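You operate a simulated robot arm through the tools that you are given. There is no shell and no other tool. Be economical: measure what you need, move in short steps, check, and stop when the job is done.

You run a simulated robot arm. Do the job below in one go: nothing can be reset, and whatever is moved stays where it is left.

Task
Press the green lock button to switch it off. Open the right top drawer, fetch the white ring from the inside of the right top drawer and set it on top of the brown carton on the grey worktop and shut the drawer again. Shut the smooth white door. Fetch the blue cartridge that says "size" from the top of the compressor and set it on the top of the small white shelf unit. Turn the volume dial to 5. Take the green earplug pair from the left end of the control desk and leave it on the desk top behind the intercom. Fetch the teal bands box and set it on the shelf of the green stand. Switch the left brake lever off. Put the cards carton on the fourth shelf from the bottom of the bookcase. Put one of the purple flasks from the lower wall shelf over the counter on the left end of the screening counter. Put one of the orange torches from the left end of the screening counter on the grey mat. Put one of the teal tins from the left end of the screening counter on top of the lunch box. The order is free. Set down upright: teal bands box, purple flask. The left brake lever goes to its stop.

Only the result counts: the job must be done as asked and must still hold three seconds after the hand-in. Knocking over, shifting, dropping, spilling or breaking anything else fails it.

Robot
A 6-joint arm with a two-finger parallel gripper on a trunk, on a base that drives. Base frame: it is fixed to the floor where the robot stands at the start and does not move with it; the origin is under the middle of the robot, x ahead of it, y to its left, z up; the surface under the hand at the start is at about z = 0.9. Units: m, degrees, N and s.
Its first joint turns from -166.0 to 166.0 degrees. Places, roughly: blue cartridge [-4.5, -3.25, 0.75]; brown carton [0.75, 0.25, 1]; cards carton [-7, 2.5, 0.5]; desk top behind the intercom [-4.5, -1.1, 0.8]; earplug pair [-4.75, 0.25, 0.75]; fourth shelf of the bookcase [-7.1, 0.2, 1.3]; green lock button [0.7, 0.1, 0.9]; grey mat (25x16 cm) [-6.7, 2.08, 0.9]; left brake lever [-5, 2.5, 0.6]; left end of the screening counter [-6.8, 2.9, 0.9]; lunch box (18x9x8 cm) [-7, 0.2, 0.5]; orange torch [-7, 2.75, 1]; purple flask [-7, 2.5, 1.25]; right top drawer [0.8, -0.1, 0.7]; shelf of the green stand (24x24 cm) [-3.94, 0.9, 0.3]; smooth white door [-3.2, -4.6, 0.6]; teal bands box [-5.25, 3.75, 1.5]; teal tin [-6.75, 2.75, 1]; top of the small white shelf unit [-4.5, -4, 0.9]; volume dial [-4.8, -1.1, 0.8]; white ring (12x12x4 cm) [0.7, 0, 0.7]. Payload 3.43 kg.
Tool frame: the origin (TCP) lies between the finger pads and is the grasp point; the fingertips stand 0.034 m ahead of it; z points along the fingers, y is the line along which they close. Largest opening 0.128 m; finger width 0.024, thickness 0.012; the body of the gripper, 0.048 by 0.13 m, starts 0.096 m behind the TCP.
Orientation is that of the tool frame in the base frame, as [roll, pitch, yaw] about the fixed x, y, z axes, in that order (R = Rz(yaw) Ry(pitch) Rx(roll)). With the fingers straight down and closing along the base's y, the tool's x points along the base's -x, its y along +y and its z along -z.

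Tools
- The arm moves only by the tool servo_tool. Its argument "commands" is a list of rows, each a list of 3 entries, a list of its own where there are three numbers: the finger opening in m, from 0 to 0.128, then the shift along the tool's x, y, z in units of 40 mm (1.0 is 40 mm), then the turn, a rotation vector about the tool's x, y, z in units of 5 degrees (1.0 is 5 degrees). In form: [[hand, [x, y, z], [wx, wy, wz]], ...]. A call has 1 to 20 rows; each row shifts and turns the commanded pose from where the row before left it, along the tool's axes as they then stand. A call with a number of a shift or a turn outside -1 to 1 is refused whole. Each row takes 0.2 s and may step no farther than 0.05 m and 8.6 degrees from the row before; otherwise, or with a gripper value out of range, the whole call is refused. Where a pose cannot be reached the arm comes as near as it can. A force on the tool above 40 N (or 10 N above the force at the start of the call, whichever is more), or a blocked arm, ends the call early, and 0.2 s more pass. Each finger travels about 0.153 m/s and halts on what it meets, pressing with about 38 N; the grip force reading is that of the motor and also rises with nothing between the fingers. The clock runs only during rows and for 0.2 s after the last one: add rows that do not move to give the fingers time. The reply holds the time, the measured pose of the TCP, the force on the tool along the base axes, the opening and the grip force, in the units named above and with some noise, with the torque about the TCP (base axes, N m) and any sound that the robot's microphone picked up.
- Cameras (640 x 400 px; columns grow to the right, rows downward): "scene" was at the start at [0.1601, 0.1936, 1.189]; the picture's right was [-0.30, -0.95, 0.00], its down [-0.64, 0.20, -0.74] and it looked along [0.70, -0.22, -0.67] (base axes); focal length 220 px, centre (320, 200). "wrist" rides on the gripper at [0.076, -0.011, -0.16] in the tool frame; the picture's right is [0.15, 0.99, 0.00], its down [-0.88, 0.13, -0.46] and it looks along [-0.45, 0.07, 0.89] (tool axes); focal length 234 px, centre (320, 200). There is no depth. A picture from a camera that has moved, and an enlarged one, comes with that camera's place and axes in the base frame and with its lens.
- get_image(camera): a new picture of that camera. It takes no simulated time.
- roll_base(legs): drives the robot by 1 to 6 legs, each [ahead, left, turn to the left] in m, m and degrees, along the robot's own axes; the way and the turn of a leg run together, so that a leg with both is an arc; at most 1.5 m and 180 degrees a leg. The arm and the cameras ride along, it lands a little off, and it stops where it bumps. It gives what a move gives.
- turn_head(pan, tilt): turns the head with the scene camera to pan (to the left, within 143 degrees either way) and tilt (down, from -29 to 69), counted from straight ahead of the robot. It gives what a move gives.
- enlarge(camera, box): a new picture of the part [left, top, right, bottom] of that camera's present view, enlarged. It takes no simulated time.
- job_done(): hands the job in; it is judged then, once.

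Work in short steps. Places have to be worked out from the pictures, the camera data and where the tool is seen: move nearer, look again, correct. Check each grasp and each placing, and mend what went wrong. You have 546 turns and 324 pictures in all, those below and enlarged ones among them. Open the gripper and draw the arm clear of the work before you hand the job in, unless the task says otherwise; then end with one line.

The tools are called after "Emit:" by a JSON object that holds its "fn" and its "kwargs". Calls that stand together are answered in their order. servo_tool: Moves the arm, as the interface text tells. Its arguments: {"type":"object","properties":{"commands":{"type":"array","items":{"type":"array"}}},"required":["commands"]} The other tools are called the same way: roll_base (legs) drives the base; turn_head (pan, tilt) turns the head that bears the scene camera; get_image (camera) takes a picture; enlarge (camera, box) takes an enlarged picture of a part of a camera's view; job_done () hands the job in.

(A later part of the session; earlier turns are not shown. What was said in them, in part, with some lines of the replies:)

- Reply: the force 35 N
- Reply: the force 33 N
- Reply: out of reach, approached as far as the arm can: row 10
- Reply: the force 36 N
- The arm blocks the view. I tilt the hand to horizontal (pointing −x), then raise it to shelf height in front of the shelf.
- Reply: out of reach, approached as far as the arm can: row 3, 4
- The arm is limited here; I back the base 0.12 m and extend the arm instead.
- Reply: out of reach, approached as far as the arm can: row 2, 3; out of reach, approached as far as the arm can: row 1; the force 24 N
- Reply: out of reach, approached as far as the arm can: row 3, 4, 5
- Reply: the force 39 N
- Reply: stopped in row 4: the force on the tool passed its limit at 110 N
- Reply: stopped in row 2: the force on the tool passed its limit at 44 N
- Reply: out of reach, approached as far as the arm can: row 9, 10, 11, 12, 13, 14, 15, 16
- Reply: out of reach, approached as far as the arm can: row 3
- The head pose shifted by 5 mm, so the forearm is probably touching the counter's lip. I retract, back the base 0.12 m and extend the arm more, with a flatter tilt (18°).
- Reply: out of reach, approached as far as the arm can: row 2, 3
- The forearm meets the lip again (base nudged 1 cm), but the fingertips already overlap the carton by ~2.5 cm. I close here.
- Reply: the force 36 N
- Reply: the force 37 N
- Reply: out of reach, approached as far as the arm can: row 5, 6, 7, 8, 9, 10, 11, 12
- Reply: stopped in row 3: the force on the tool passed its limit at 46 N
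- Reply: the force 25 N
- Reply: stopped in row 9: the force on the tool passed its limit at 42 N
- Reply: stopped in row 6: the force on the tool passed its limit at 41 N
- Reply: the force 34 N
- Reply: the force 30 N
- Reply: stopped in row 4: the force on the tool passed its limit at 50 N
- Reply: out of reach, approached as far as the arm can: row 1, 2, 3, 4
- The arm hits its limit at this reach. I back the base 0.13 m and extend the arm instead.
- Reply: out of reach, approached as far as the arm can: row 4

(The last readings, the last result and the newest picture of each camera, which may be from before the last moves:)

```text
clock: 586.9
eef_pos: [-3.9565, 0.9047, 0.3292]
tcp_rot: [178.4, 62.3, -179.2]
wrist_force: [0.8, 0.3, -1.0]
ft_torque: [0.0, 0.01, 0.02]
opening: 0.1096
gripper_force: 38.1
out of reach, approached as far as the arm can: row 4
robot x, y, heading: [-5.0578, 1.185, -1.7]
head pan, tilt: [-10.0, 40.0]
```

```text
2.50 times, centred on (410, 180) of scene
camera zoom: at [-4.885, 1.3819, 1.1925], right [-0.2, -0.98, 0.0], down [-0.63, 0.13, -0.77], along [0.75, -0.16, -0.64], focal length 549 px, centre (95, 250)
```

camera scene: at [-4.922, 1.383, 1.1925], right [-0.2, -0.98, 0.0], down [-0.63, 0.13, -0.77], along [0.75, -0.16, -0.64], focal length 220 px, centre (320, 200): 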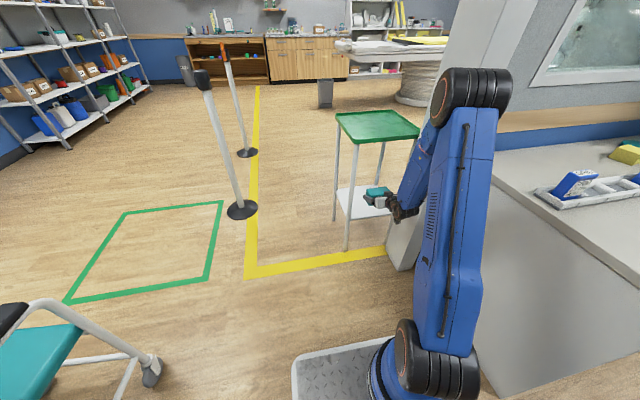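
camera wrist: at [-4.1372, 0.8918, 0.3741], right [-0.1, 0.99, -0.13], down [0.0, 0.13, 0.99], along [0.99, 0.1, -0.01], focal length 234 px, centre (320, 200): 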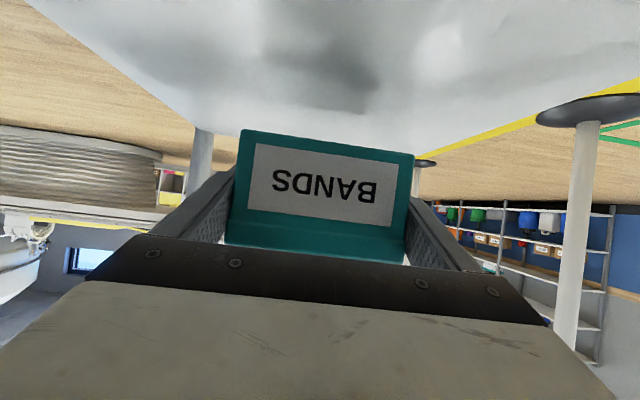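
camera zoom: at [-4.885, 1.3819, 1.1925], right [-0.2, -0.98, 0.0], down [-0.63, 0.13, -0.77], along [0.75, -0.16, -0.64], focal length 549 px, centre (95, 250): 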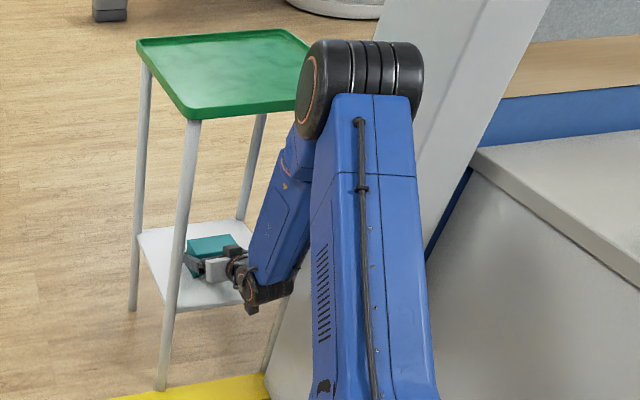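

Nearly down. I back the base another 0.07 m, extend, and continue lowering.

Emit:
{"fn": "roll_base", "kwargs": {"legs": [[-0.07, 0, 0]]}}

Emit:
{"fn": "servo_tool", "kwargs": {"commands": [[0.0, [-0.4, 0.05, 0.8], [0, 0, -0.15]], [0.0, [-0.4, 0.05, 0.8], [0, 0, 0]], [0.0, [0, 0, 0], [0, 0, 0]]]}}

Emit:
{"fn": "servo_tool", "kwargs": {"commands": [[0.0, [0.1, 0, 0.05], [0, 0, 0]], [0.0, [0.1, 0, 0.05], [0, 0, 0]], [0.0, [0.1, 0, 0.05], [0, 0, 0]], [0.0, [0, 0, 0], [0, 0, 0]]]}}

```text
clock: 587.9
eef_pos: [-4.027, 0.9061, 0.3285]
tcp_rot: [178.3, 62.3, -179.3]
wrist_force: [0.9, -0.1, -1.6]
ft_torque: [0.01, 0.0, 0.0]
opening: 0.1094
gripper_force: 37.3
robot x, y, heading: [-5.127, 1.1841, -2.1]
head pan, tilt: [-10.0, 40.0]
```

```text
clock: 588.7
eef_pos: [-3.9544, 0.9118, 0.3285]
tcp_rot: [179.8, 62.3, -177.7]
wrist_force: [-1.1, -2.6, 5.3]
ft_torque: [-0.47, -0.19, -0.1]
opening: 0.1096
gripper_force: 37.9
robot x, y, heading: [-5.1254, 1.1871, -1.8]
head pan, tilt: [-10.0, 40.0]
```

```text
clock: 589.5
eef_pos: [-3.9537, 0.9116, 0.3209]
tcp_rot: [-180.0, 62.7, -177.5]
wrist_force: [2.8, -0.1, 12.1]
ft_torque: [-0.14, 0.38, 0.01]
opening: 0.1094
gripper_force: 38.0
robot x, y, heading: [-5.1239, 1.1836, -1.6]
head pan, tilt: [-10.0, 40.0]
stopped in row 3: the force on the tool passed its limit at 48 N (the readings are from after the stop); the commanded pose is now the measured one
```

Contact with the shelf (base z≈0.29). I check the view, then open.

Emit:
{"fn": "servo_tool", "kwargs": {"commands": [[0.128, [0, 0, 0], [0, 0, 0]], [0.128, [0, 0, 0], [0, 0, 0]], [0.128, [0, 0, 0], [0, 0, 0]]]}}

Emit:
{"fn": "get_image", "kwargs": {"camera": "wrist"}}

```text
clock: 590.3
eef_pos: [-3.9529, 0.9121, 0.3206]
tcp_rot: [-180.0, 62.9, -177.5]
wrist_force: [-3.7, 2.5, 24.3]
ft_torque: [0.23, -0.47, 0.94]
opening: 0.1202
gripper_force: 0.0
robot x, y, heading: [-5.1262, 1.1839, -1.7]
head pan, tilt: [-10.0, 40.0]
```

```text
69 pictures are left
camera wrist: at [-4.1306, 0.8938, 0.3274], right [-0.11, 0.99, -0.13], down [-0.01, 0.13, 0.99], along [0.99, 0.11, -0.01], focal length 234 px, centre (320, 200)
```

wrist: 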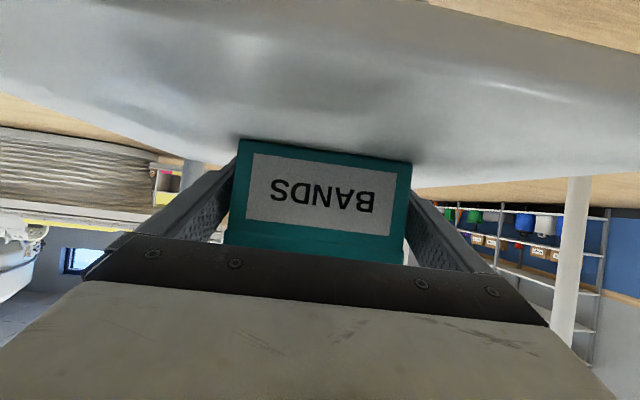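

The fingertips press on the shelf; I rise 4 mm, open fully, and withdraw along the finger direction.

Emit:
{"fn": "servo_tool", "kwargs": {"commands": [[0.128, [-0.1, 0, -0.05], [0, 0, 0]], [0.128, [0, 0, 0], [0, 0, 0]]]}}

Emit:
{"fn": "get_image", "kwargs": {"camera": "wrist"}}

```text
clock: 590.9
eef_pos: [-3.955, 0.9096, 0.3213]
tcp_rot: [179.7, 62.5, -177.7]
wrist_force: [0.9, 0.0, 0.8]
ft_torque: [-0.03, 0.0, 0.01]
opening: 0.128
gripper_force: 0.1
robot x, y, heading: [-5.1267, 1.1842, -1.8]
head pan, tilt: [-10.0, 40.0]
```

```text
68 pictures are left
camera wrist: at [-4.1314, 0.8929, 0.329], right [-0.11, 0.99, -0.13], down [0.0, 0.13, 0.99], along [0.99, 0.11, -0.01], focal length 234 px, centre (320, 200)
```

wrist: 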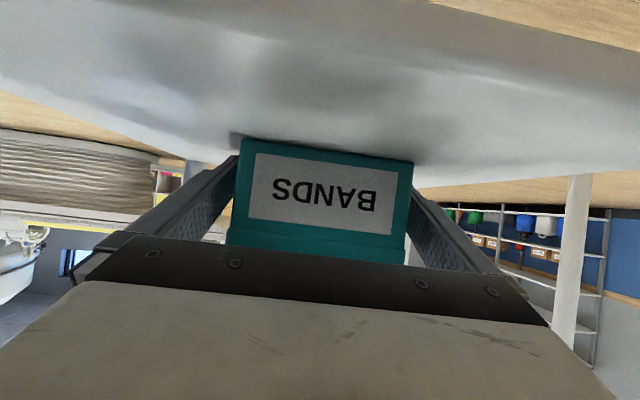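

I shift 2 mm and withdraw.

Emit:
{"fn": "servo_tool", "kwargs": {"commands": [[0.128, [0, 0.06, 0], [0, 0, 0]], [0.128, [0, 0, -0.4], [0, 0, 0]], [0.128, [0, 0, -0.6], [0, 0, 0]], [0.128, [0, 0, -0.6], [0, 0, 0]], [0.128, [0, 0, 0], [0, 0, 0]]]}}

Emit:
{"fn": "get_image", "kwargs": {"camera": "wrist"}}

```text
clock: 592.1
eef_pos: [-4.0103, 0.9101, 0.3524]
tcp_rot: [179.9, 62.8, -177.5]
wrist_force: [-0.5, 0.8, 0.3]
ft_torque: [-0.02, 0.0, 0.04]
opening: 0.1278
gripper_force: 0.1
robot x, y, heading: [-5.1259, 1.1844, -1.9]
head pan, tilt: [-10.0, 40.0]
```

```text
67 pictures are left
camera wrist: at [-4.1876, 0.8926, 0.3602], right [-0.11, 0.99, -0.13], down [-0.01, 0.13, 0.99], along [0.99, 0.11, -0.01], focal length 234 px, centre (320, 200)
```

wrist: 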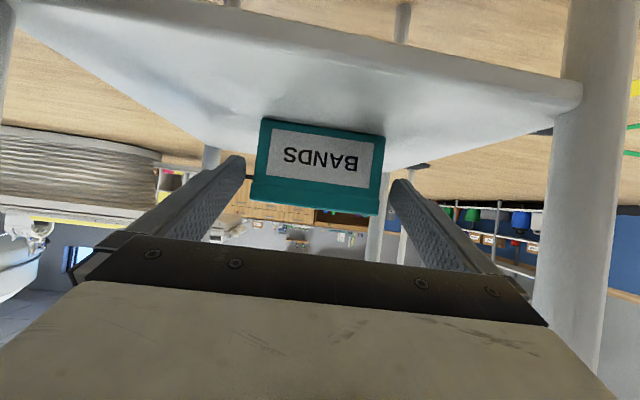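

The box stands upright on the shelf. I back the base out 0.4 m and verify.

Emit:
{"fn": "roll_base", "kwargs": {"legs": [[-0.4, 0, 0]]}}

Emit:
{"fn": "enlarge", "kwargs": {"camera": "scene", "box": [300, 80, 460, 220]}}

```text
clock: 594.6
eef_pos: [-4.4154, 0.9249, 0.3522]
tcp_rot: [179.8, 62.7, -177.6]
wrist_force: [0.5, 0.2, 0.3]
ft_torque: [0.01, 0.01, -0.03]
opening: 0.1282
gripper_force: 0.1
robot x, y, heading: [-5.5304, 1.2001, -1.6]
head pan, tilt: [-10.0, 40.0]
```

```text
2.86 times, centred on (380, 150) of scene
camera zoom: at [-5.3596, 1.3967, 1.1925], right [-0.2, -0.98, 0.0], down [-0.63, 0.13, -0.77], along [0.75, -0.16, -0.64], focal length 628 px, centre (149, 343)
```

zoom: 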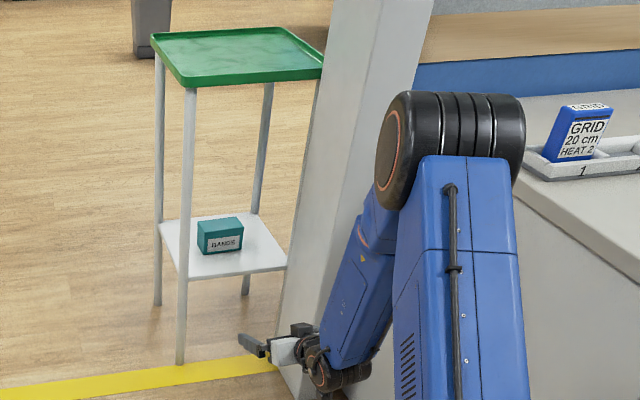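

Bands box done. Last: the white door in the scanner room. I raise and straighten the hand for travelling.

Emit:
{"fn": "servo_tool", "kwargs": {"commands": [[0.05, [-0.9, 0, -0.46], [0, 0, 0]], [0.05, [-0.9, 0, -0.46], [0, 0, 0]], [0.05, [-0.9, 0, -0.46], [0, 0, 0]], [0.05, [-0.9, 0, -0.46], [0, 0, 0]], [0.05, [-0.9, 0, -0.46], [0, 0, 0]], [0.05, [-0.9, 0, -0.46], [0, 0, 0]], [0.05, [-0.9, 0, -0.46], [0, 0, 0]], [0.05, [-0.9, 0, -0.46], [0, 0, 0]], [0.05, [-0.9, 0, -0.46], [0, 0, 0]], [0.05, [-0.9, 0, -0.46], [0, 0, 0]], [0.05, [-0.9, 0, -0.46], [0, 0, 0]], [0.05, [-0.9, 0, -0.46], [0, 0, 0]], [0.05, [-0.9, 0, -0.46], [0, 0, 0]], [0.05, [-0.9, 0, -0.46], [0, 0, 0]], [0.05, [-0.9, 0, -0.46], [0, 0, 0]], [0.05, [-0.9, 0, -0.46], [0, 0, 0]], [0.05, [-0.9, 0, -0.46], [0, 0, 0]], [0.05, [0, 0, 0], [0, 0, 0]]]}}

Emit:
{"fn": "servo_tool", "kwargs": {"commands": [[0.0, [0, 0, -0.8], [0, 1, 0]], [0.0, [0, 0, -0.8], [0, 1, 0]], [0.0, [0, 0, -0.8], [0, 1, 0]], [0.0, [0, 0, -0.8], [0, 1, 0]], [0.0, [0, 0, -0.6], [0, 1, 0]], [0.0, [0.6, 0, 0], [0, 1, 0]], [0.0, [0.6, 0, 0], [0, 1, 0]], [0.0, [0.6, 0, 0], [0, 1, 0]], [0.0, [0.6, 0, 0], [0, 1, 0]], [0.0, [0.6, 0, 0], [0, 1, 0]], [0.0, [0.6, 0, 0], [0, 1, 0]], [0.0, [0.6, 0, 0], [0, 1, 0]], [0.0, [0, 0, 0], [0, 0.6, 0]], [0.0, [0, 0, 0], [0, 0, 0]]]}}

Emit:
{"fn": "roll_base", "kwargs": {"legs": [[-0.25, 0, 1.6], [0, 1.4, 0], [0, 0.36, 0]]}}

Emit:
{"fn": "turn_head", "kwargs": {"pan": 0, "tilt": 20}}

Emit:
{"fn": "get_image", "kwargs": {"camera": "scene"}}

```text
clock: 598.4
eef_pos: [-4.4106, 0.9248, 1.0404]
tcp_rot: [179.9, 62.7, -177.5]
wrist_force: [-0.5, -0.1, -0.5]
ft_torque: [-0.01, -0.01, -0.01]
opening: 0.0501
gripper_force: 0.0
robot x, y, heading: [-5.5327, 1.1995, -1.7]
head pan, tilt: [-10.0, 40.0]
```

```text
clock: 601.4
eef_pos: [-4.6851, 0.9104, 1.0677]
tcp_rot: [-180.0, -0.3, -177.4]
wrist_force: [0.1, 0.5, 0.5]
ft_torque: [-0.01, 0.0, 0.02]
opening: 0.0
gripper_force: 32.9
robot x, y, heading: [-5.5279, 1.1975, -1.8]
head pan, tilt: [-10.0, 40.0]
```

```text
clock: 611.9
eef_pos: [-4.9335, 2.7297, 1.0684]
tcp_rot: [180.0, -0.4, -175.7]
wrist_force: [-0.5, -0.5, 0.4]
ft_torque: [0.0, -0.04, 0.01]
opening: 0.0
gripper_force: 33.4
robot x, y, heading: [-5.7893, 2.9925, -0.2]
head pan, tilt: [-10.0, 40.0]
```

```text
clock: 612.7
eef_pos: [-4.9331, 2.7306, 1.0685]
tcp_rot: [-180.0, -0.4, -175.7]
wrist_force: [0.3, -0.3, -0.6]
ft_torque: [0.02, -0.02, -0.02]
opening: 0.0
gripper_force: 33.0
robot x, y, heading: [-5.7889, 2.9911, 0.1]
head pan, tilt: [0.0, 20.0]
```

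```text
65 pictures are left
camera scene: at [-5.6131, 3.2102, 1.2238], right [0.0, -1.0, 0.0], down [-0.34, 0.0, -0.94], along [0.94, 0.0, -0.34], focal length 220 px, centre (320, 200)
```

scene: 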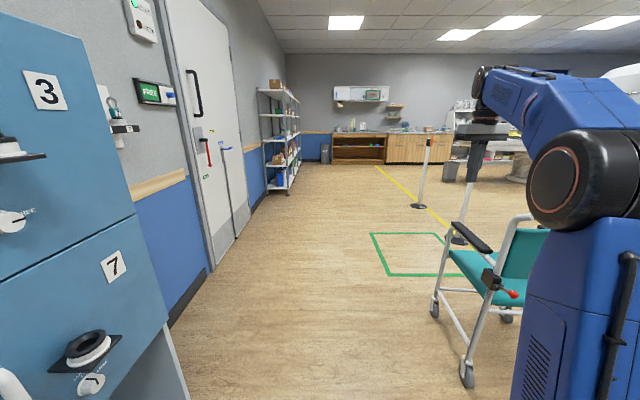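

The lane is clear. I drive east to x≈-1.95, turn right to face −y, and advance to y≈1.2.

Emit:
{"fn": "roll_base", "kwargs": {"legs": [[1.5, 0, 0], [1.5, 0, 0], [0.85, 0, 0], [0, 0, -90], [1.4, 0, 0]]}}

Emit:
{"fn": "get_image", "kwargs": {"camera": "scene"}}

```text
clock: 642.0
eef_pos: [-2.2095, 0.7222, 1.0691]
tcp_rot: [180.0, -0.4, 93.0]
wrist_force: [-0.3, 0.7, 0.4]
ft_torque: [-0.03, 0.01, 0.04]
opening: 0.0001
gripper_force: 32.0
robot x, y, heading: [-1.9281, 1.5712, -91.4]
head pan, tilt: [0.0, 20.0]
```

```text
64 pictures are left
camera scene: at [-1.712, 1.3892, 1.2239], right [-1.0, 0.02, 0.0], down [0.01, 0.34, -0.94], along [-0.02, -0.94, -0.34], focal length 220 px, centre (320, 200)
```

scene: 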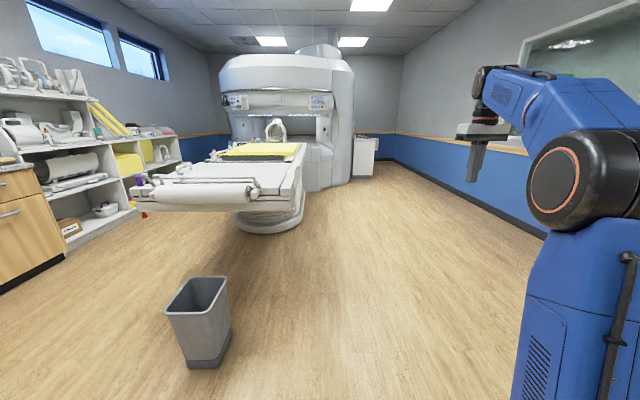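

Clear corridor to the right of the table. I strafe right 0.95 m and drive ahead 3 m, then look.

Emit:
{"fn": "roll_base", "kwargs": {"legs": [[0.4, -0.95, 1.4], [1.5, 0, 0], [1.3, 0, 0]]}}

Emit:
{"fn": "get_image", "kwargs": {"camera": "scene"}}

```text
clock: 644.9
eef_pos: [-2.6321, 0.5866, 1.086]
tcp_rot: [-179.8, 1.5, 87.9]
wrist_force: [0.8, -1.6, -1.8]
ft_torque: [0.14, -0.03, -0.01]
opening: 0.0001
gripper_force: 32.7
robot x, y, heading: [-2.2835, 1.3716, -96.5]
head pan, tilt: [0.0, 20.0]
stopped in leg 1: the robot was blocked; the commanded pose is now the measured one
```

```text
63 pictures are left
camera scene: at [-2.0861, 1.1563, 1.2264], right [-0.99, 0.11, 0.0], down [0.04, 0.36, -0.93], along [-0.1, -0.93, -0.36], focal length 220 px, centre (320, 200)
```

scene: 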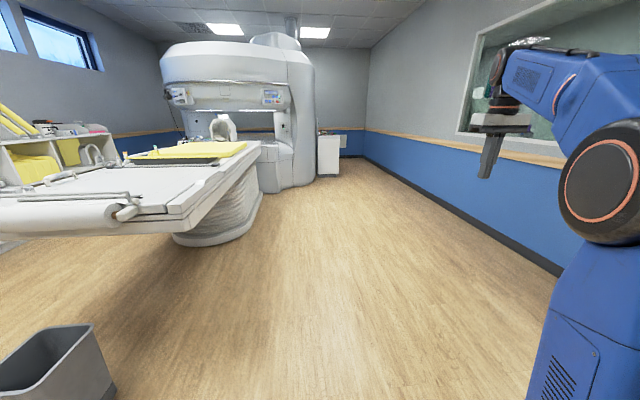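

I was blocked — probably by the barrier post behind-right. I look at it before moving.

Emit:
{"fn": "turn_head", "kwargs": {"pan": -120, "tilt": 40}}

Emit:
{"fn": "get_image", "kwargs": {"camera": "scene"}}

```text
clock: 646.9
eef_pos: [-2.6339, 0.5866, 1.0864]
tcp_rot: [-179.9, 1.3, 88.0]
wrist_force: [0.2, -0.1, -0.5]
ft_torque: [-0.02, 0.0, -0.03]
opening: 0.0001
gripper_force: 33.3
robot x, y, heading: [-2.2864, 1.3718, -96.2]
head pan, tilt: [-120.0, 40.0]
```

```text
62 pictures are left
camera scene: at [-2.1445, 1.2992, 1.1975], right [0.59, 0.81, 0.01], down [0.52, -0.37, -0.77], along [-0.62, 0.46, -0.64], focal length 220 px, centre (320, 200)
```

scene: 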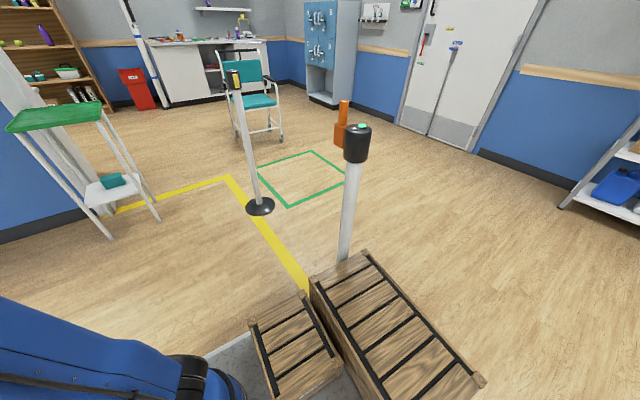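

The post still stands. I drive straight ahead to get off it, then measure it.

Emit:
{"fn": "roll_base", "kwargs": {"legs": [[0.3, 0.03, 0]]}}

Emit:
{"fn": "get_image", "kwargs": {"camera": "scene"}}

```text
clock: 649.0
eef_pos: [-2.6351, 0.2871, 1.0866]
tcp_rot: [-179.9, 1.5, 88.2]
wrist_force: [0.1, -0.3, -0.5]
ft_torque: [0.01, -0.01, -0.01]
opening: 0.0
gripper_force: 32.4
robot x, y, heading: [-2.2852, 1.0755, -96.2]
head pan, tilt: [-120.0, 40.0]
```

```text
61 pictures are left
camera scene: at [-2.146, 1.0194, 1.1925], right [0.59, 0.81, 0.0], down [0.52, -0.38, -0.77], along [-0.62, 0.45, -0.64], focal length 220 px, centre (320, 200)
```

scene: 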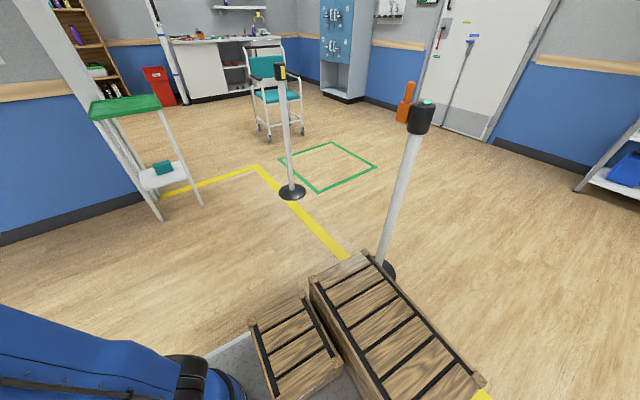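

The post seems in place (≈(-2.55, 1.77) vs ≈(-2.56, 1.74) before). I move further away and take an accurate look.

Emit:
{"fn": "roll_base", "kwargs": {"legs": [[0.6, 0, 6]]}}

Emit:
{"fn": "turn_head", "kwargs": {"pan": -140, "tilt": 25}}

Emit:
{"fn": "enlarge", "kwargs": {"camera": "scene", "box": [160, 60, 480, 260]}}

```text
clock: 652.4
eef_pos: [-2.5875, -0.3456, 1.0865]
tcp_rot: [-179.9, 1.5, 94.0]
wrist_force: [-0.3, 0.9, -0.3]
ft_torque: [-0.02, 0.04, -0.02]
opening: 0.0
gripper_force: 33.0
robot x, y, heading: [-2.3208, 0.473, -90.4]
head pan, tilt: [-120.0, 40.0]
```

```text
clock: 653.2
eef_pos: [-2.5875, -0.3448, 1.0861]
tcp_rot: [-179.9, 1.5, 94.0]
wrist_force: [0.5, 0.2, -0.9]
ft_torque: [0.01, -0.02, 0.01]
opening: 0.0001
gripper_force: 33.1
robot x, y, heading: [-2.3224, 0.4737, -90.3]
head pan, tilt: [-140.0, 25.0]
```

```text
2.00 times, centred on (320, 160) of scene
camera zoom: at [-2.1612, 0.4611, 1.2158], right [0.77, 0.64, 0.0], down [0.27, -0.33, -0.91], along [-0.58, 0.7, -0.42], focal length 439 px, centre (320, 280)
```

zoom: 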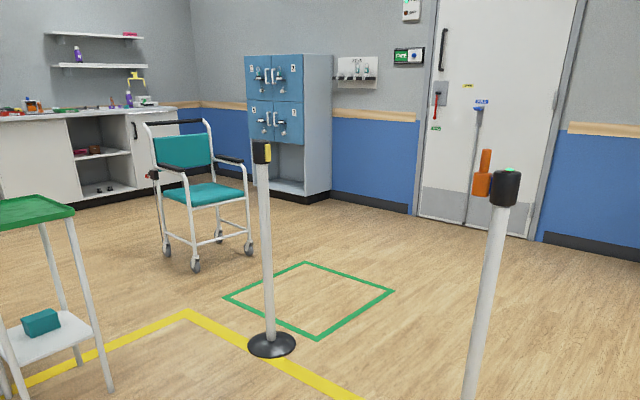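

I tilt down to see the near post's foot.

Emit:
{"fn": "turn_head", "kwargs": {"pan": -140, "tilt": 45}}

Emit:
{"fn": "enlarge", "kwargs": {"camera": "scene", "box": [240, 40, 480, 190]}}

```text
clock: 654.0
eef_pos: [-2.5873, -0.3451, 1.0863]
tcp_rot: [-179.9, 1.5, 94.0]
wrist_force: [0.3, 0.0, -0.5]
ft_torque: [0.0, -0.01, 0.04]
opening: 0.0
gripper_force: 32.6
robot x, y, heading: [-2.3221, 0.4739, -90.2]
head pan, tilt: [-140.0, 45.0]
```

```text
2.67 times, centred on (360, 115) of scene
camera zoom: at [-2.1543, 0.4529, 1.1853], right [0.77, 0.64, 0.0], down [0.45, -0.54, -0.71], along [-0.45, 0.54, -0.71], focal length 586 px, centre (213, 427)
```

zoom: 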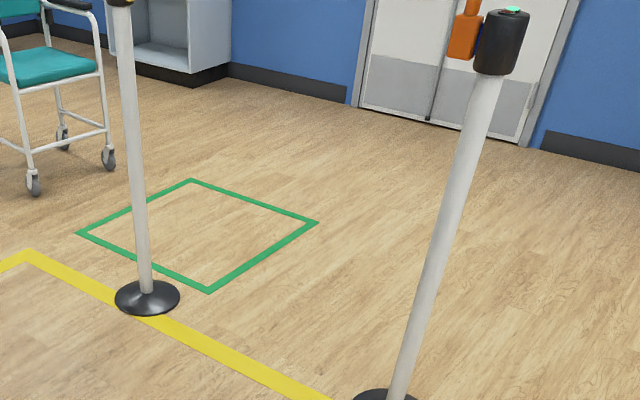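

I look at the near foot fully.

Emit:
{"fn": "enlarge", "kwargs": {"camera": "scene", "box": [280, 110, 480, 235]}}

```text
3.20 times, centred on (380, 172) of scene
camera zoom: at [-2.1543, 0.4529, 1.1853], right [0.77, 0.64, 0.0], down [0.45, -0.54, -0.71], along [-0.45, 0.54, -0.71], focal length 703 px, centre (128, 288)
```

zoom: 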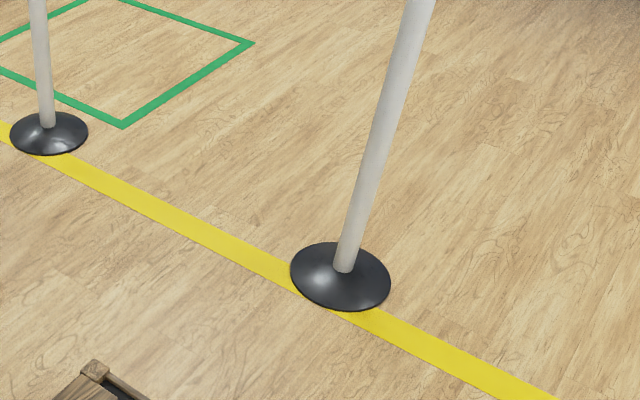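

The post's foot is at (-2.544, 1.724) — unmoved. Now I strafe right to x≈-2.9 and drive toward the cabinet.

Emit:
{"fn": "roll_base", "kwargs": {"legs": [[0, -0.6, 0], [1.5, 0, 0], [1.2, 0, 0]]}}

Emit:
{"fn": "turn_head", "kwargs": {"pan": 0, "tilt": 25}}

Emit:
{"fn": "get_image", "kwargs": {"camera": "scene"}}

```text
clock: 670.4
eef_pos: [-3.2382, -3.0827, 1.0856]
tcp_rot: [-179.9, 1.4, 93.5]
wrist_force: [0.0, -0.2, 0.5]
ft_torque: [0.02, 0.02, -0.03]
opening: 0.0
gripper_force: 33.4
robot x, y, heading: [-2.9628, -2.2693, -91.0]
head pan, tilt: [-140.0, 45.0]
```

```text
clock: 672.6
eef_pos: [-3.2384, -3.0821, 1.0853]
tcp_rot: [-179.8, 1.6, 93.4]
wrist_force: [-0.3, 0.5, 0.5]
ft_torque: [-0.02, -0.04, -0.01]
opening: 0.0
gripper_force: 32.7
robot x, y, heading: [-2.9623, -2.2697, -90.7]
head pan, tilt: [0.0, 25.0]
```

```text
57 pictures are left
camera scene: at [-2.7471, -2.4446, 1.2158], right [-1.0, 0.02, 0.0], down [0.01, 0.42, -0.91], along [-0.02, -0.91, -0.42], focal length 220 px, centre (320, 200)
```

scene: 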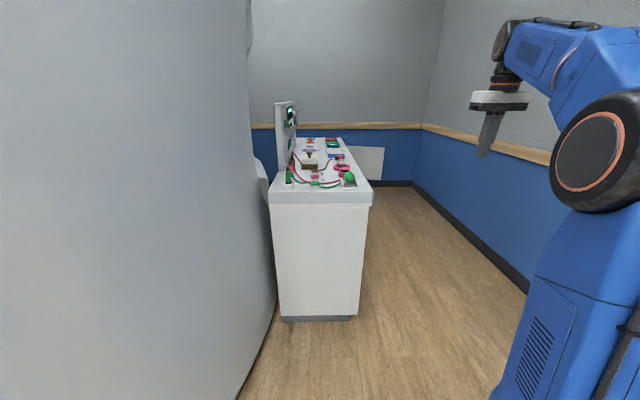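

I see a console whose white door panel stands open at about (-3.1…-3.43, -4.6). I move to the right side of the corridor and closer to look.

Emit:
{"fn": "servo_tool", "kwargs": {"commands": [[0.0, [0, 0.9, 0], [0, 0, 0]], [0.0, [0, 0.9, 0], [0, 0, 0]], [0.0, [0, 0.9, 0], [0, 0, 0]], [0.0, [0, 0.9, 0], [0, 0, 0]], [0.0, [0, 0.9, 0], [0, 0, 0]], [0.0, [0, 0.9, 0], [0, 0, 0]], [0.0, [0, 0.9, 0], [0, 0, 0]], [0.0, [0, 0, 0], [0, 0, 0]]]}}

Emit:
{"fn": "roll_base", "kwargs": {"legs": [[0, -0.6, 0.7], [0.85, 0, 0]]}}

Emit:
{"fn": "turn_head", "kwargs": {"pan": 25, "tilt": 30}}

Emit:
{"fn": "get_image", "kwargs": {"camera": "scene"}}

```text
clock: 674.4
eef_pos: [-2.9866, -3.0684, 1.0852]
tcp_rot: [-179.8, 1.5, 93.4]
wrist_force: [0.3, -0.1, 0.4]
ft_torque: [-0.01, 0.02, -0.02]
opening: 0.0
gripper_force: 32.9
robot x, y, heading: [-2.9657, -2.2682, -90.8]
head pan, tilt: [0.0, 25.0]
```

```text
clock: 681.8
eef_pos: [-3.5629, -3.8975, 1.086]
tcp_rot: [-179.9, 1.5, 94.4]
wrist_force: [0.6, 0.5, 0.1]
ft_torque: [0.01, -0.01, 0.01]
opening: 0.0
gripper_force: 33.5
robot x, y, heading: [-3.5556, -3.0968, -90.0]
head pan, tilt: [0.0, 25.0]
```

```text
clock: 682.7
eef_pos: [-3.5625, -3.897, 1.0857]
tcp_rot: [-179.9, 1.5, 94.4]
wrist_force: [-0.3, 0.1, 0.1]
ft_torque: [0.0, 0.0, -0.05]
opening: 0.0001
gripper_force: 33.1
robot x, y, heading: [-3.5555, -3.0906, -90.1]
head pan, tilt: [25.0, 30.0]
```

```text
56 pictures are left
camera scene: at [-3.2963, -3.2587, 1.2078], right [-0.91, -0.42, 0.0], down [-0.21, 0.45, -0.87], along [0.37, -0.79, -0.5], focal length 220 px, centre (320, 200)
```

scene: 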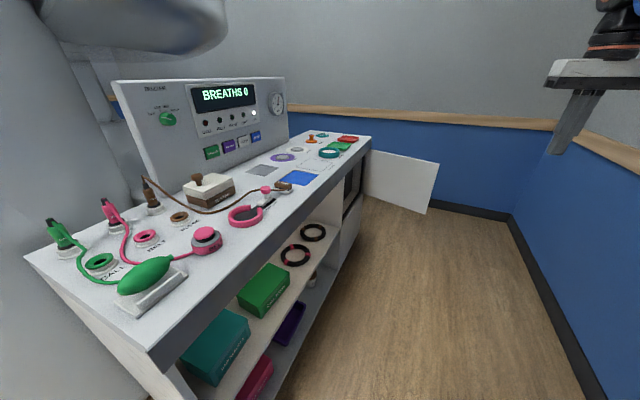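

The compartment's door is hinged at the far corner (~(-2.99, -4.60)), standing ~82° open, free edge at (-3.40, -4.52), top z≈0.80. I'll hook it from behind and swing it shut. First drive 0.6 m closer and turn the hand −90° so its body stays slim toward the console.

Emit:
{"fn": "roll_base", "kwargs": {"legs": [[0.6, 0, 0]]}}

Emit:
{"fn": "servo_tool", "kwargs": {"commands": [[0, [0, 0, 0], [0, 0, -1]], [0, [0, 0, 0], [0, 0, -1]], [0, [0, 0, 0], [0, 0, -1]], [0, [0, 0, 0], [0, 0, -1]], [0, [0, 0, 0], [0, 0, -1]], [0, [0, 0, 0], [0, 0, -1]], [0, [0, 0, 0], [0, 0, -1]], [0, [0, 0, 0], [0, 0, -1]], [0, [0, 0, 0], [0, 0, -1]], [0, [0, 0, 0], [0, 0, -1]], [0, [0, 0, 0], [0, 0, -1]], [0, [0, 0, 0], [0, 0, -1]], [0, [0, 0, 0], [0, 0, -1]], [0, [0, 0, 0], [0, 0, -1]], [0, [0, 0, 0], [0, 0, -1]], [0, [0, 0, 0], [0, 0, -1]], [0, [0, 0, 0], [0, 0, -1]], [0, [0, 0, 0], [0, 0, -0.9]]]}}

Emit:
{"fn": "turn_head", "kwargs": {"pan": 20, "tilt": 35}}

Emit:
{"fn": "get_image", "kwargs": {"camera": "scene"}}

Emit:
{"fn": "get_image", "kwargs": {"camera": "wrist"}}

```text
clock: 686.0
eef_pos: [-3.5677, -4.4863, 1.085]
tcp_rot: [-179.8, 1.5, 94.0]
wrist_force: [-0.2, -0.4, -0.1]
ft_torque: [0.0, 0.01, 0.01]
opening: 0.0
gripper_force: 33.1
robot x, y, heading: [-3.5528, -3.6866, -90.3]
head pan, tilt: [25.0, 30.0]
```

```text
clock: 689.8
eef_pos: [-3.5688, -4.4861, 1.0849]
tcp_rot: [-178.4, -0.2, -176.4]
wrist_force: [-0.3, 0.8, 0.4]
ft_torque: [0.0, -0.03, 0.02]
opening: 0.0003
gripper_force: 33.3
robot x, y, heading: [-3.5553, -3.6816, -90.2]
head pan, tilt: [25.0, 30.0]
```

```text
clock: 690.5
eef_pos: [-3.5682, -4.4865, 1.0863]
tcp_rot: [-178.5, -0.1, -176.4]
wrist_force: [0.2, -1.2, 0.5]
ft_torque: [0.02, 0.02, -0.03]
opening: 0.0
gripper_force: 32.8
robot x, y, heading: [-3.5543, -3.6882, -90.3]
head pan, tilt: [20.0, 35.0]
```

```text
55 pictures are left
camera scene: at [-3.3063, -3.8503, 1.2001], right [-0.94, -0.34, 0.0], down [-0.19, 0.54, -0.82], along [0.28, -0.77, -0.57], focal length 220 px, centre (320, 200)
```

scene: 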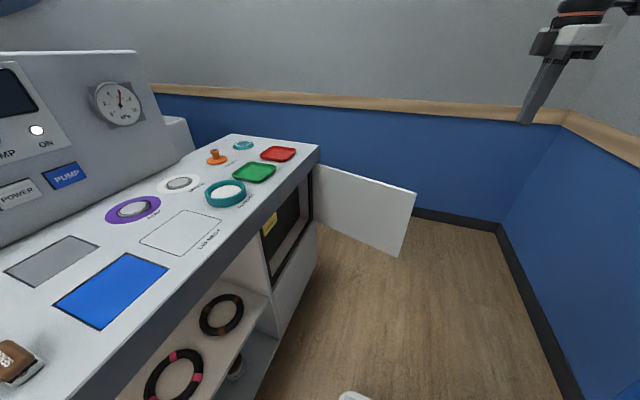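

```text
54 pictures are left
camera wrist: at [-3.6446, -4.4975, 1.246], right [-0.21, 0.98, -0.03], down [0.87, 0.2, 0.45], along [0.45, 0.07, -0.89], focal length 234 px, centre (320, 200)
```

wrist: 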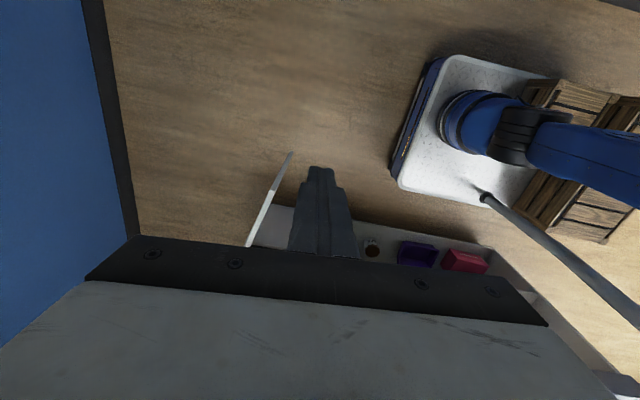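

Refined door: hinge (-3.0, -4.643), free edge (-3.403, -4.567), z 0.46–0.786. I move over and behind the door, then lower the closed fingers.

Emit:
{"fn": "servo_tool", "kwargs": {"commands": [[0, [-0.807, -0.707, 0], [0, 0, 0]], [0, [-0.807, -0.707, 0], [0, 0, 0]], [0, [-0.807, -0.707, 0], [0, 0, 0]], [0, [-0.807, -0.707, 0], [0, 0, 0]], [0, [-0.807, -0.707, 0], [0, 0, 0]], [0, [-0.807, -0.707, 0], [0, 0, 0]], [0, [-0.807, -0.707, 0], [0, 0, 0]], [0, [0, 0, 0.8], [0, 0, 0]], [0, [0, 0, 0.8], [0, 0, 0]], [0, [0, 0, 0.8], [0, 0, 0]], [0, [0, 0, 0], [0, 0, 0]]]}}

Emit:
{"fn": "get_image", "kwargs": {"camera": "scene"}}

Emit:
{"fn": "get_image", "kwargs": {"camera": "wrist"}}

```text
clock: 692.9
eef_pos: [-3.3347, -4.6607, 0.9727]
tcp_rot: [-178.6, -0.1, -176.4]
wrist_force: [0.4, 0.7, 0.2]
ft_torque: [0.03, 0.01, 0.01]
opening: 0.0002
gripper_force: 33.0
out of reach, approached as far as the arm can: row 7
robot x, y, heading: [-3.5544, -3.6891, -90.1]
head pan, tilt: [20.0, 35.0]
```

```text
53 pictures are left
camera scene: at [-3.3063, -3.8504, 1.2], right [-0.94, -0.34, 0.0], down [-0.19, 0.54, -0.82], along [0.28, -0.77, -0.57], focal length 220 px, centre (320, 200)
```

scene: 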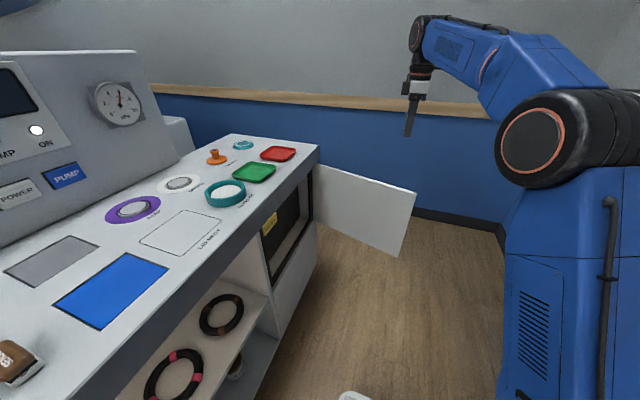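

```text
52 pictures are left
camera wrist: at [-3.4104, -4.6718, 1.1341], right [-0.21, 0.98, -0.03], down [0.87, 0.2, 0.45], along [0.45, 0.07, -0.89], focal length 234 px, centre (320, 200)
```

wrist: 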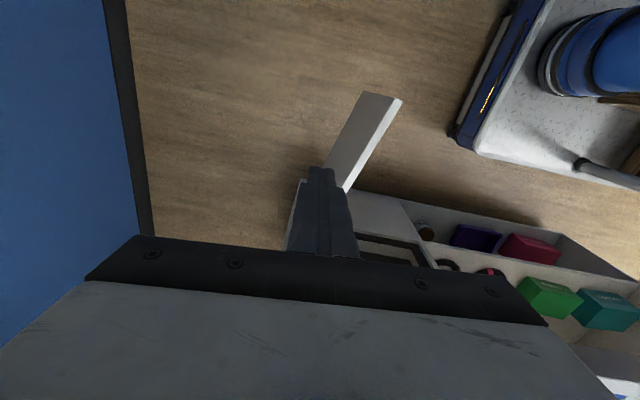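

The fingers are behind the door with 6 cm margin. I lower to z≈0.755.

Emit:
{"fn": "servo_tool", "kwargs": {"commands": [[0, [0, 0, 0.9], [0, 0, 0]], [0, [0, 0, 0.9], [0, 0, 0]], [0, [0, 0, 0.9], [0, 0, 0]], [0, [0, 0, 0.9], [0, 0, 0]], [0, [0, 0, 0.9], [0, 0, 0]], [0, [0, 0, 0.9], [0, 0, 0]], [0, [0, 0, 0], [0, 0, 0]]]}}

Emit:
{"fn": "get_image", "kwargs": {"camera": "scene"}}

```text
clock: 694.5
eef_pos: [-3.3374, -4.6665, 0.7566]
tcp_rot: [-178.6, -0.1, -176.4]
wrist_force: [0.0, -0.3, -0.1]
ft_torque: [-0.02, 0.01, 0.03]
opening: 0.0
gripper_force: 33.4
robot x, y, heading: [-3.5574, -3.6845, -90.2]
head pan, tilt: [20.0, 35.0]
```

```text
51 pictures are left
camera scene: at [-3.3063, -3.8503, 1.2], right [-0.94, -0.34, 0.0], down [-0.19, 0.54, -0.82], along [0.28, -0.77, -0.57], focal length 220 px, centre (320, 200)
```

scene: 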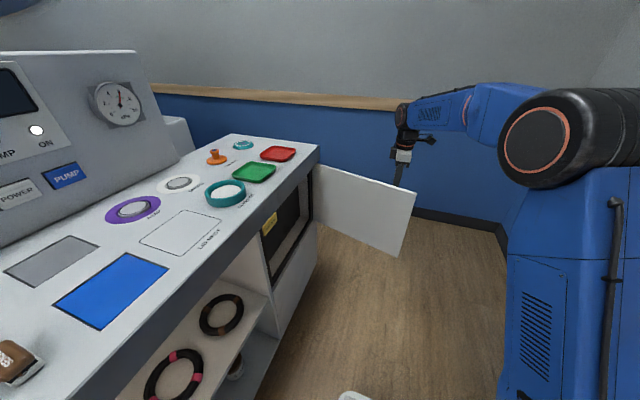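

The fingers are behind the door. I pull it along its arc: first to about 35° open.

Emit:
{"fn": "servo_tool", "kwargs": {"commands": [[0, [-0.181, 0.885, 0], [0, 0, 0]], [0, [-0.181, 0.885, 0], [0, 0, 0]], [0, [-0.224, 0.637, 0], [0, 0, 0]], [0, [-0.224, 0.637, 0], [0, 0, 0]], [0, [-0.224, 0.637, 0], [0, 0, 0]], [0, [-0.397, 0.602, 0], [0, 0, 0]], [0, [-0.397, 0.602, 0], [0, 0, 0]], [0, [-0.397, 0.602, 0], [0, 0, 0]], [0, [-0.534, 0.476, 0], [0, 0, 0]], [0, [-0.534, 0.476, 0], [0, 0, 0]], [0, [-0.534, 0.476, 0], [0, 0, 0]], [0, [0, 0, 0], [0, 0, 0]]]}}

Emit:
{"fn": "get_image", "kwargs": {"camera": "scene"}}

```text
clock: 697.1
eef_pos: [-3.2001, -4.3799, 0.7517]
tcp_rot: [-178.5, -0.2, -176.4]
wrist_force: [0.5, 0.4, 0.6]
ft_torque: [0.01, 0.01, -0.04]
opening: 0.0002
gripper_force: 33.3
robot x, y, heading: [-3.5565, -3.6849, -90.1]
head pan, tilt: [20.0, 35.0]
```

```text
50 pictures are left
camera scene: at [-3.3063, -3.8503, 1.2], right [-0.94, -0.34, 0.0], down [-0.19, 0.54, -0.82], along [0.28, -0.77, -0.57], focal length 220 px, centre (320, 200)
```

scene: 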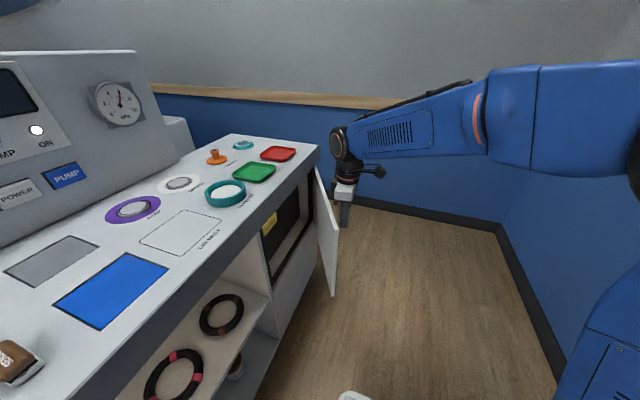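

The door is closing well (≈30° left). I raise 1 cm for clearance over the console top and push on.

Emit:
{"fn": "servo_tool", "kwargs": {"commands": [[0, [-0.629, 0.311, -0.13], [0, 0, 0]], [0, [-0.629, 0.311, -0.13], [0, 0, 0]], [0, [-0.629, 0.311, 0], [0, 0, 0]], [0, [-0.56, 0.132, 0], [0, 0, 0]], [0, [-0.56, 0.132, 0], [0, 0, 0]], [0, [0, 0, 0], [0, 0, 0]]]}}

Emit:
{"fn": "get_image", "kwargs": {"camera": "scene"}}

```text
clock: 698.5
eef_pos: [-3.0831, -4.3248, 0.7581]
tcp_rot: [-178.4, -0.1, -176.4]
wrist_force: [-0.3, -0.4, 0.6]
ft_torque: [0.03, 0.01, 0.01]
opening: 0.0001
gripper_force: 33.1
robot x, y, heading: [-3.5582, -3.6853, -90.2]
head pan, tilt: [20.0, 35.0]
```

```text
49 pictures are left
camera scene: at [-3.3062, -3.8503, 1.2], right [-0.94, -0.34, 0.0], down [-0.19, 0.54, -0.82], along [0.28, -0.77, -0.57], focal length 220 px, centre (320, 200)
```

scene: 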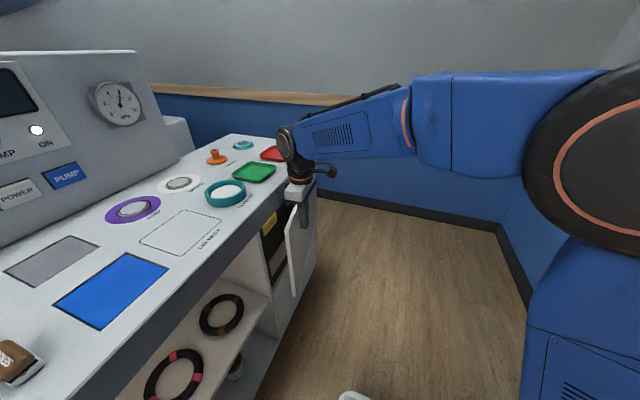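

Nearly shut. I push the rest in small steps until resistance.

Emit:
{"fn": "servo_tool", "kwargs": {"commands": [[0, [-0.3, 0.03, -0.1], [0, 0, 0]], [0, [-0.3, 0.03, 0], [0, 0, 0]], [0, [-0.3, 0.02, 0], [0, 0, 0]], [0, [-0.3, 0.02, 0], [0, 0, 0]], [0, [-0.2, 0.01, 0], [0, 0, 0]], [0, [-0.2, 0.01, 0], [0, 0, 0]], [0, [-0.2, 0.01, 0], [0, 0, 0]], [0, [0, 0, 0], [0, 0, 0]]]}}

Emit:
{"fn": "get_image", "kwargs": {"camera": "scene"}}

```text
clock: 700.3
eef_pos: [-3.0122, -4.3149, 0.7642]
tcp_rot: [-178.5, -0.1, -176.4]
wrist_force: [0.1, -0.1, 0.4]
ft_torque: [0.03, 0.01, 0.0]
opening: 0.0
gripper_force: 33.0
robot x, y, heading: [-3.5531, -3.6819, -90.4]
head pan, tilt: [20.0, 35.0]
```

```text
48 pictures are left
camera scene: at [-3.3062, -3.8503, 1.2], right [-0.94, -0.34, 0.0], down [-0.19, 0.54, -0.82], along [0.28, -0.77, -0.57], focal length 220 px, centre (320, 200)
```

scene: 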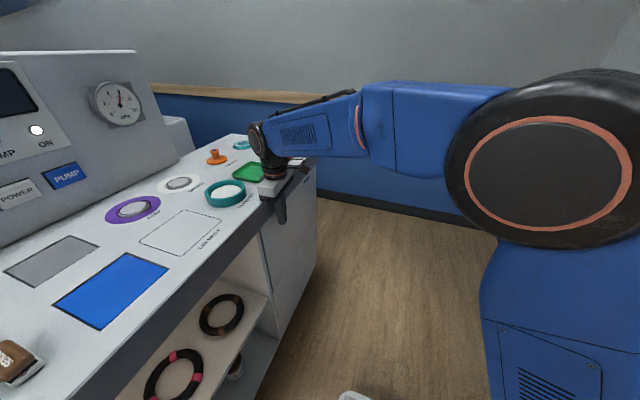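

Still free; I continue pushing gently.

Emit:
{"fn": "servo_tool", "kwargs": {"commands": [[0, [-0.15, 0.01, 0], [0, 0, 0]], [0, [-0.15, 0.01, 0], [0, 0, 0]], [0, [-0.15, 0.01, 0], [0, 0, 0]], [0, [-0.15, 0.01, 0], [0, 0, 0]], [0, [0, 0, 0], [0, 0, 0]]]}}

Emit:
{"fn": "enlarge", "kwargs": {"camera": "scene", "box": [220, 130, 360, 300]}}

```text
clock: 700.7
eef_pos: [-3.0106, -4.3139, 0.7651]
tcp_rot: [-178.6, -0.4, -176.6]
wrist_force: [-15.5, 4.4, 4.5]
ft_torque: [-0.49, -1.39, -0.16]
opening: 0.0
gripper_force: 33.3
robot x, y, heading: [-3.5563, -3.6825, -90.3]
head pan, tilt: [20.0, 35.0]
stopped in row 2: the force on the tool passed its limit at 51 N (the readings are from after the stop); the commanded pose is now the measured one
```

```text
2.35 times, centred on (290, 215) of scene
camera zoom: at [-3.3075, -3.8502, 1.2002], right [-0.94, -0.34, 0.0], down [-0.19, 0.54, -0.82], along [0.28, -0.77, -0.57], focal length 517 px, centre (391, 165)
```

zoom: 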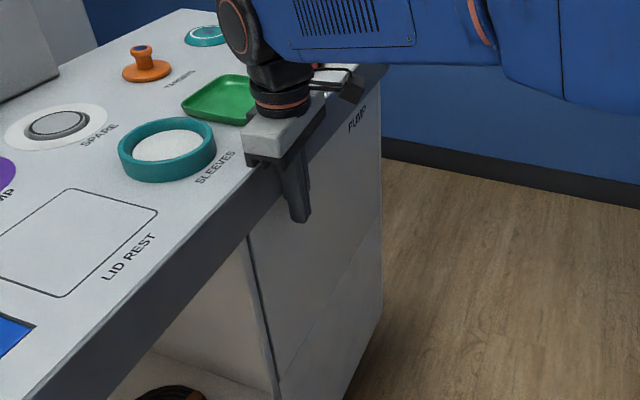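

The upper hand met the console's slab edge (torque shows contact above). I back off, tilt the hand so the tips lead, lower, and look at the door gap.

Emit:
{"fn": "servo_tool", "kwargs": {"commands": [[0, [0.9, 0, 0], [0, 0, 0]], [0, [0.9, 0, 0], [0, 0, 0]], [0, [0.9, 0, 0], [0, 0, 0]], [0, [0, 0, 0], [0, -1, 0]], [0, [0, 0, 0], [0, -1, 0]], [0, [0, 0, 0], [0, -1, 0]], [0, [0, 0, 0], [0, -1, 0]], [0, [0, 0, 0], [0, -1, 0]], [0, [0, 0, 0], [0, 0, 0]]]}}

Emit:
{"fn": "enlarge", "kwargs": {"camera": "scene", "box": [220, 130, 360, 300]}}

```text
clock: 702.7
eef_pos: [-3.1175, -4.3201, 0.7655]
tcp_rot: [-178.4, 24.7, -175.9]
wrist_force: [-0.3, 0.0, 1.9]
ft_torque: [0.01, 0.0, 0.03]
opening: 0.0
gripper_force: 33.6
robot x, y, heading: [-3.5585, -3.6829, -90.2]
head pan, tilt: [20.0, 35.0]
```

```text
2.35 times, centred on (290, 215) of scene
camera zoom: at [-3.3068, -3.8504, 1.2], right [-0.94, -0.34, 0.0], down [-0.19, 0.54, -0.82], along [0.28, -0.77, -0.57], focal length 517 px, centre (391, 165)
```

zoom: 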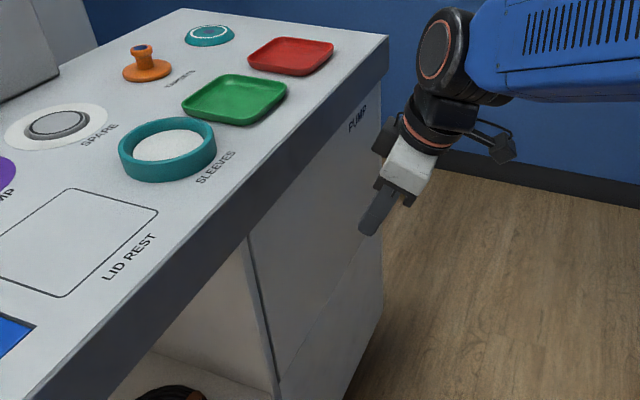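

The door looks flush already. I press it once more lower down with the tips to be sure.

Emit:
{"fn": "servo_tool", "kwargs": {"commands": [[0, [0.42, 0, 0.9], [0, 0, 0]], [0, [0.42, 0, 0.9], [0, 0, 0]], [0, [-0.6, 0, 0.28], [0, 0, 0]], [0, [-0.6, 0, 0.28], [0, 0, 0]], [0, [-0.4, 0, 0.19], [0, 0, 0]], [0, [-0.2, 0, 0.09], [0, 0, 0]], [0, [-0.2, 0, 0.09], [0, 0, 0]], [0, [-0.2, 0, 0.09], [0, 0, 0]], [0, [-0.2, 0, 0.09], [0, 0, 0]], [0, [-0.2, 0, 0.09], [0, 0, 0]]]}}

Emit:
{"fn": "enlarge", "kwargs": {"camera": "scene", "box": [220, 130, 360, 300]}}

```text
clock: 705.0
eef_pos: [-3.0075, -4.3155, 0.6844]
tcp_rot: [-178.6, 24.5, -176.1]
wrist_force: [-9.6, 1.3, 3.4]
ft_torque: [0.12, 0.14, 0.01]
opening: 0.0
gripper_force: 32.8
robot x, y, heading: [-3.5589, -3.6861, -90.4]
head pan, tilt: [20.0, 35.0]
stopped in row 10: the force on the tool passed its limit at 43 N (the readings are from after the stop); the commanded pose is now the measured one
```

```text
2.35 times, centred on (290, 215) of scene
camera zoom: at [-3.3078, -3.8505, 1.2001], right [-0.94, -0.34, 0.0], down [-0.19, 0.54, -0.82], along [0.28, -0.77, -0.57], focal length 517 px, centre (391, 165)
```

zoom: 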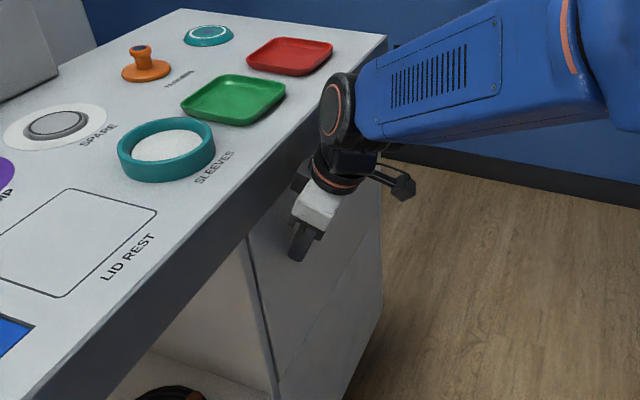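

The door resists firmly at the face: it is shut. I withdraw the hand, raise and straighten it, and verify.

Emit:
{"fn": "servo_tool", "kwargs": {"commands": [[0, [0.8, 0, -0.37], [0, 0, 0]], [0, [0.8, 0, -0.37], [0, 0, 0]], [0, [0.8, 0, -0.37], [0, 0, 0]], [0, [0.8, 0, -0.37], [0, 0, 0]], [0, [0.8, 0, -0.37], [0, 0, 0]], [0.03, [-0.4, 0, -0.85], [0, 1, 0]], [0.03, [-0.3, 0, -0.85], [0, 1, 0]], [0.03, [-0.2, 0, -0.85], [0, 1, 0]], [0.03, [-0.1, 0, -0.85], [0, 1, 0]], [0.03, [0, 0, -0.85], [0, 1, 0]], [0.03, [0, 0, -0.85], [0, 0, 0]], [0.03, [0, 0, -0.85], [0, 0, 0]], [0.03, [0, 0, 0], [0, 0, 0]]]}}

Emit:
{"fn": "get_image", "kwargs": {"camera": "scene"}}

Emit:
{"fn": "enlarge", "kwargs": {"camera": "scene", "box": [220, 130, 360, 300]}}

```text
clock: 707.8
eef_pos: [-3.1883, -4.3217, 0.9293]
tcp_rot: [-178.8, -0.6, -176.7]
wrist_force: [-0.4, 0.1, -0.2]
ft_torque: [0.0, 0.01, -0.03]
opening: 0.0301
gripper_force: 0.0
robot x, y, heading: [-3.5565, -3.6838, -90.3]
head pan, tilt: [20.0, 35.0]
```

```text
44 pictures are left
camera scene: at [-3.3073, -3.8506, 1.2], right [-0.94, -0.34, 0.0], down [-0.19, 0.54, -0.82], along [0.28, -0.77, -0.57], focal length 220 px, centre (320, 200)
```

scene: 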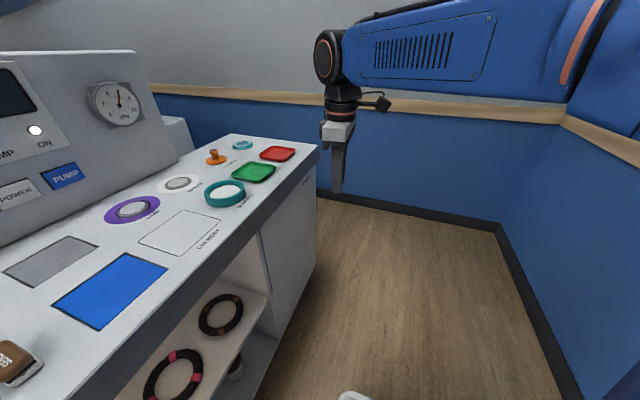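

```text
2.35 times, centred on (290, 215) of scene
camera zoom: at [-3.3073, -3.8506, 1.2], right [-0.94, -0.34, 0.0], down [-0.19, 0.54, -0.82], along [0.28, -0.77, -0.57], focal length 517 px, centre (391, 165)
```

zoom: 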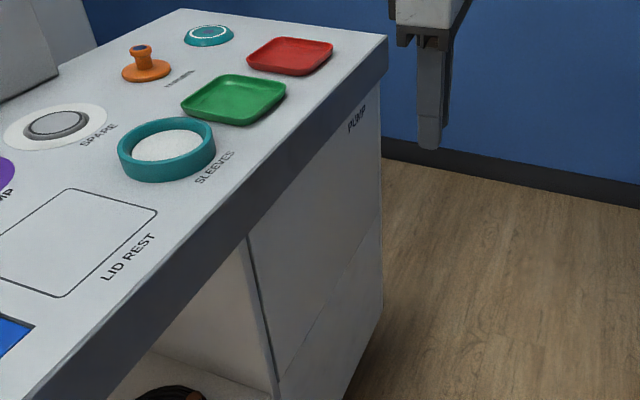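

The door is flush and shut. I back the robot clear with the gripper open, then hand in.

Emit:
{"fn": "roll_base", "kwargs": {"legs": [[-0.5, 0, 0]]}}

Emit:
{"fn": "servo_tool", "kwargs": {"commands": [[0.08, [0, 0, -0.5], [0, 0, 0]], [0.08, [0, 0, 0], [0, 0, 0]]]}}

```text
clock: 710.7
eef_pos: [-3.1867, -3.8224, 0.9294]
tcp_rot: [-178.7, -0.6, -176.6]
wrist_force: [0.0, 0.1, -0.1]
ft_torque: [-0.01, -0.02, 0.02]
opening: 0.03
gripper_force: 0.0
robot x, y, heading: [-3.5552, -3.1846, -90.2]
head pan, tilt: [20.0, 35.0]
```

```text
clock: 711.3
eef_pos: [-3.1851, -3.8223, 0.9496]
tcp_rot: [-178.7, -0.6, -176.6]
wrist_force: [1.7, -0.8, -0.1]
ft_torque: [0.02, -0.03, -0.01]
opening: 0.08
gripper_force: 0.0
robot x, y, heading: [-3.5587, -3.1826, -90.3]
head pan, tilt: [20.0, 35.0]
```

All tasks are done and the arm is clear; I hand in the job.

Emit:
{"fn": "job_done", "kwargs": {}}

```text
The job is handed in.
```

I did every item on the list and handed the job in. One uncertainty: the left brake lever carries no on/off marks, so I assumed up is off and pushed it up to its stop. I also bumped a barrier post while driving; it still stands where it was, as far as the pictures show.
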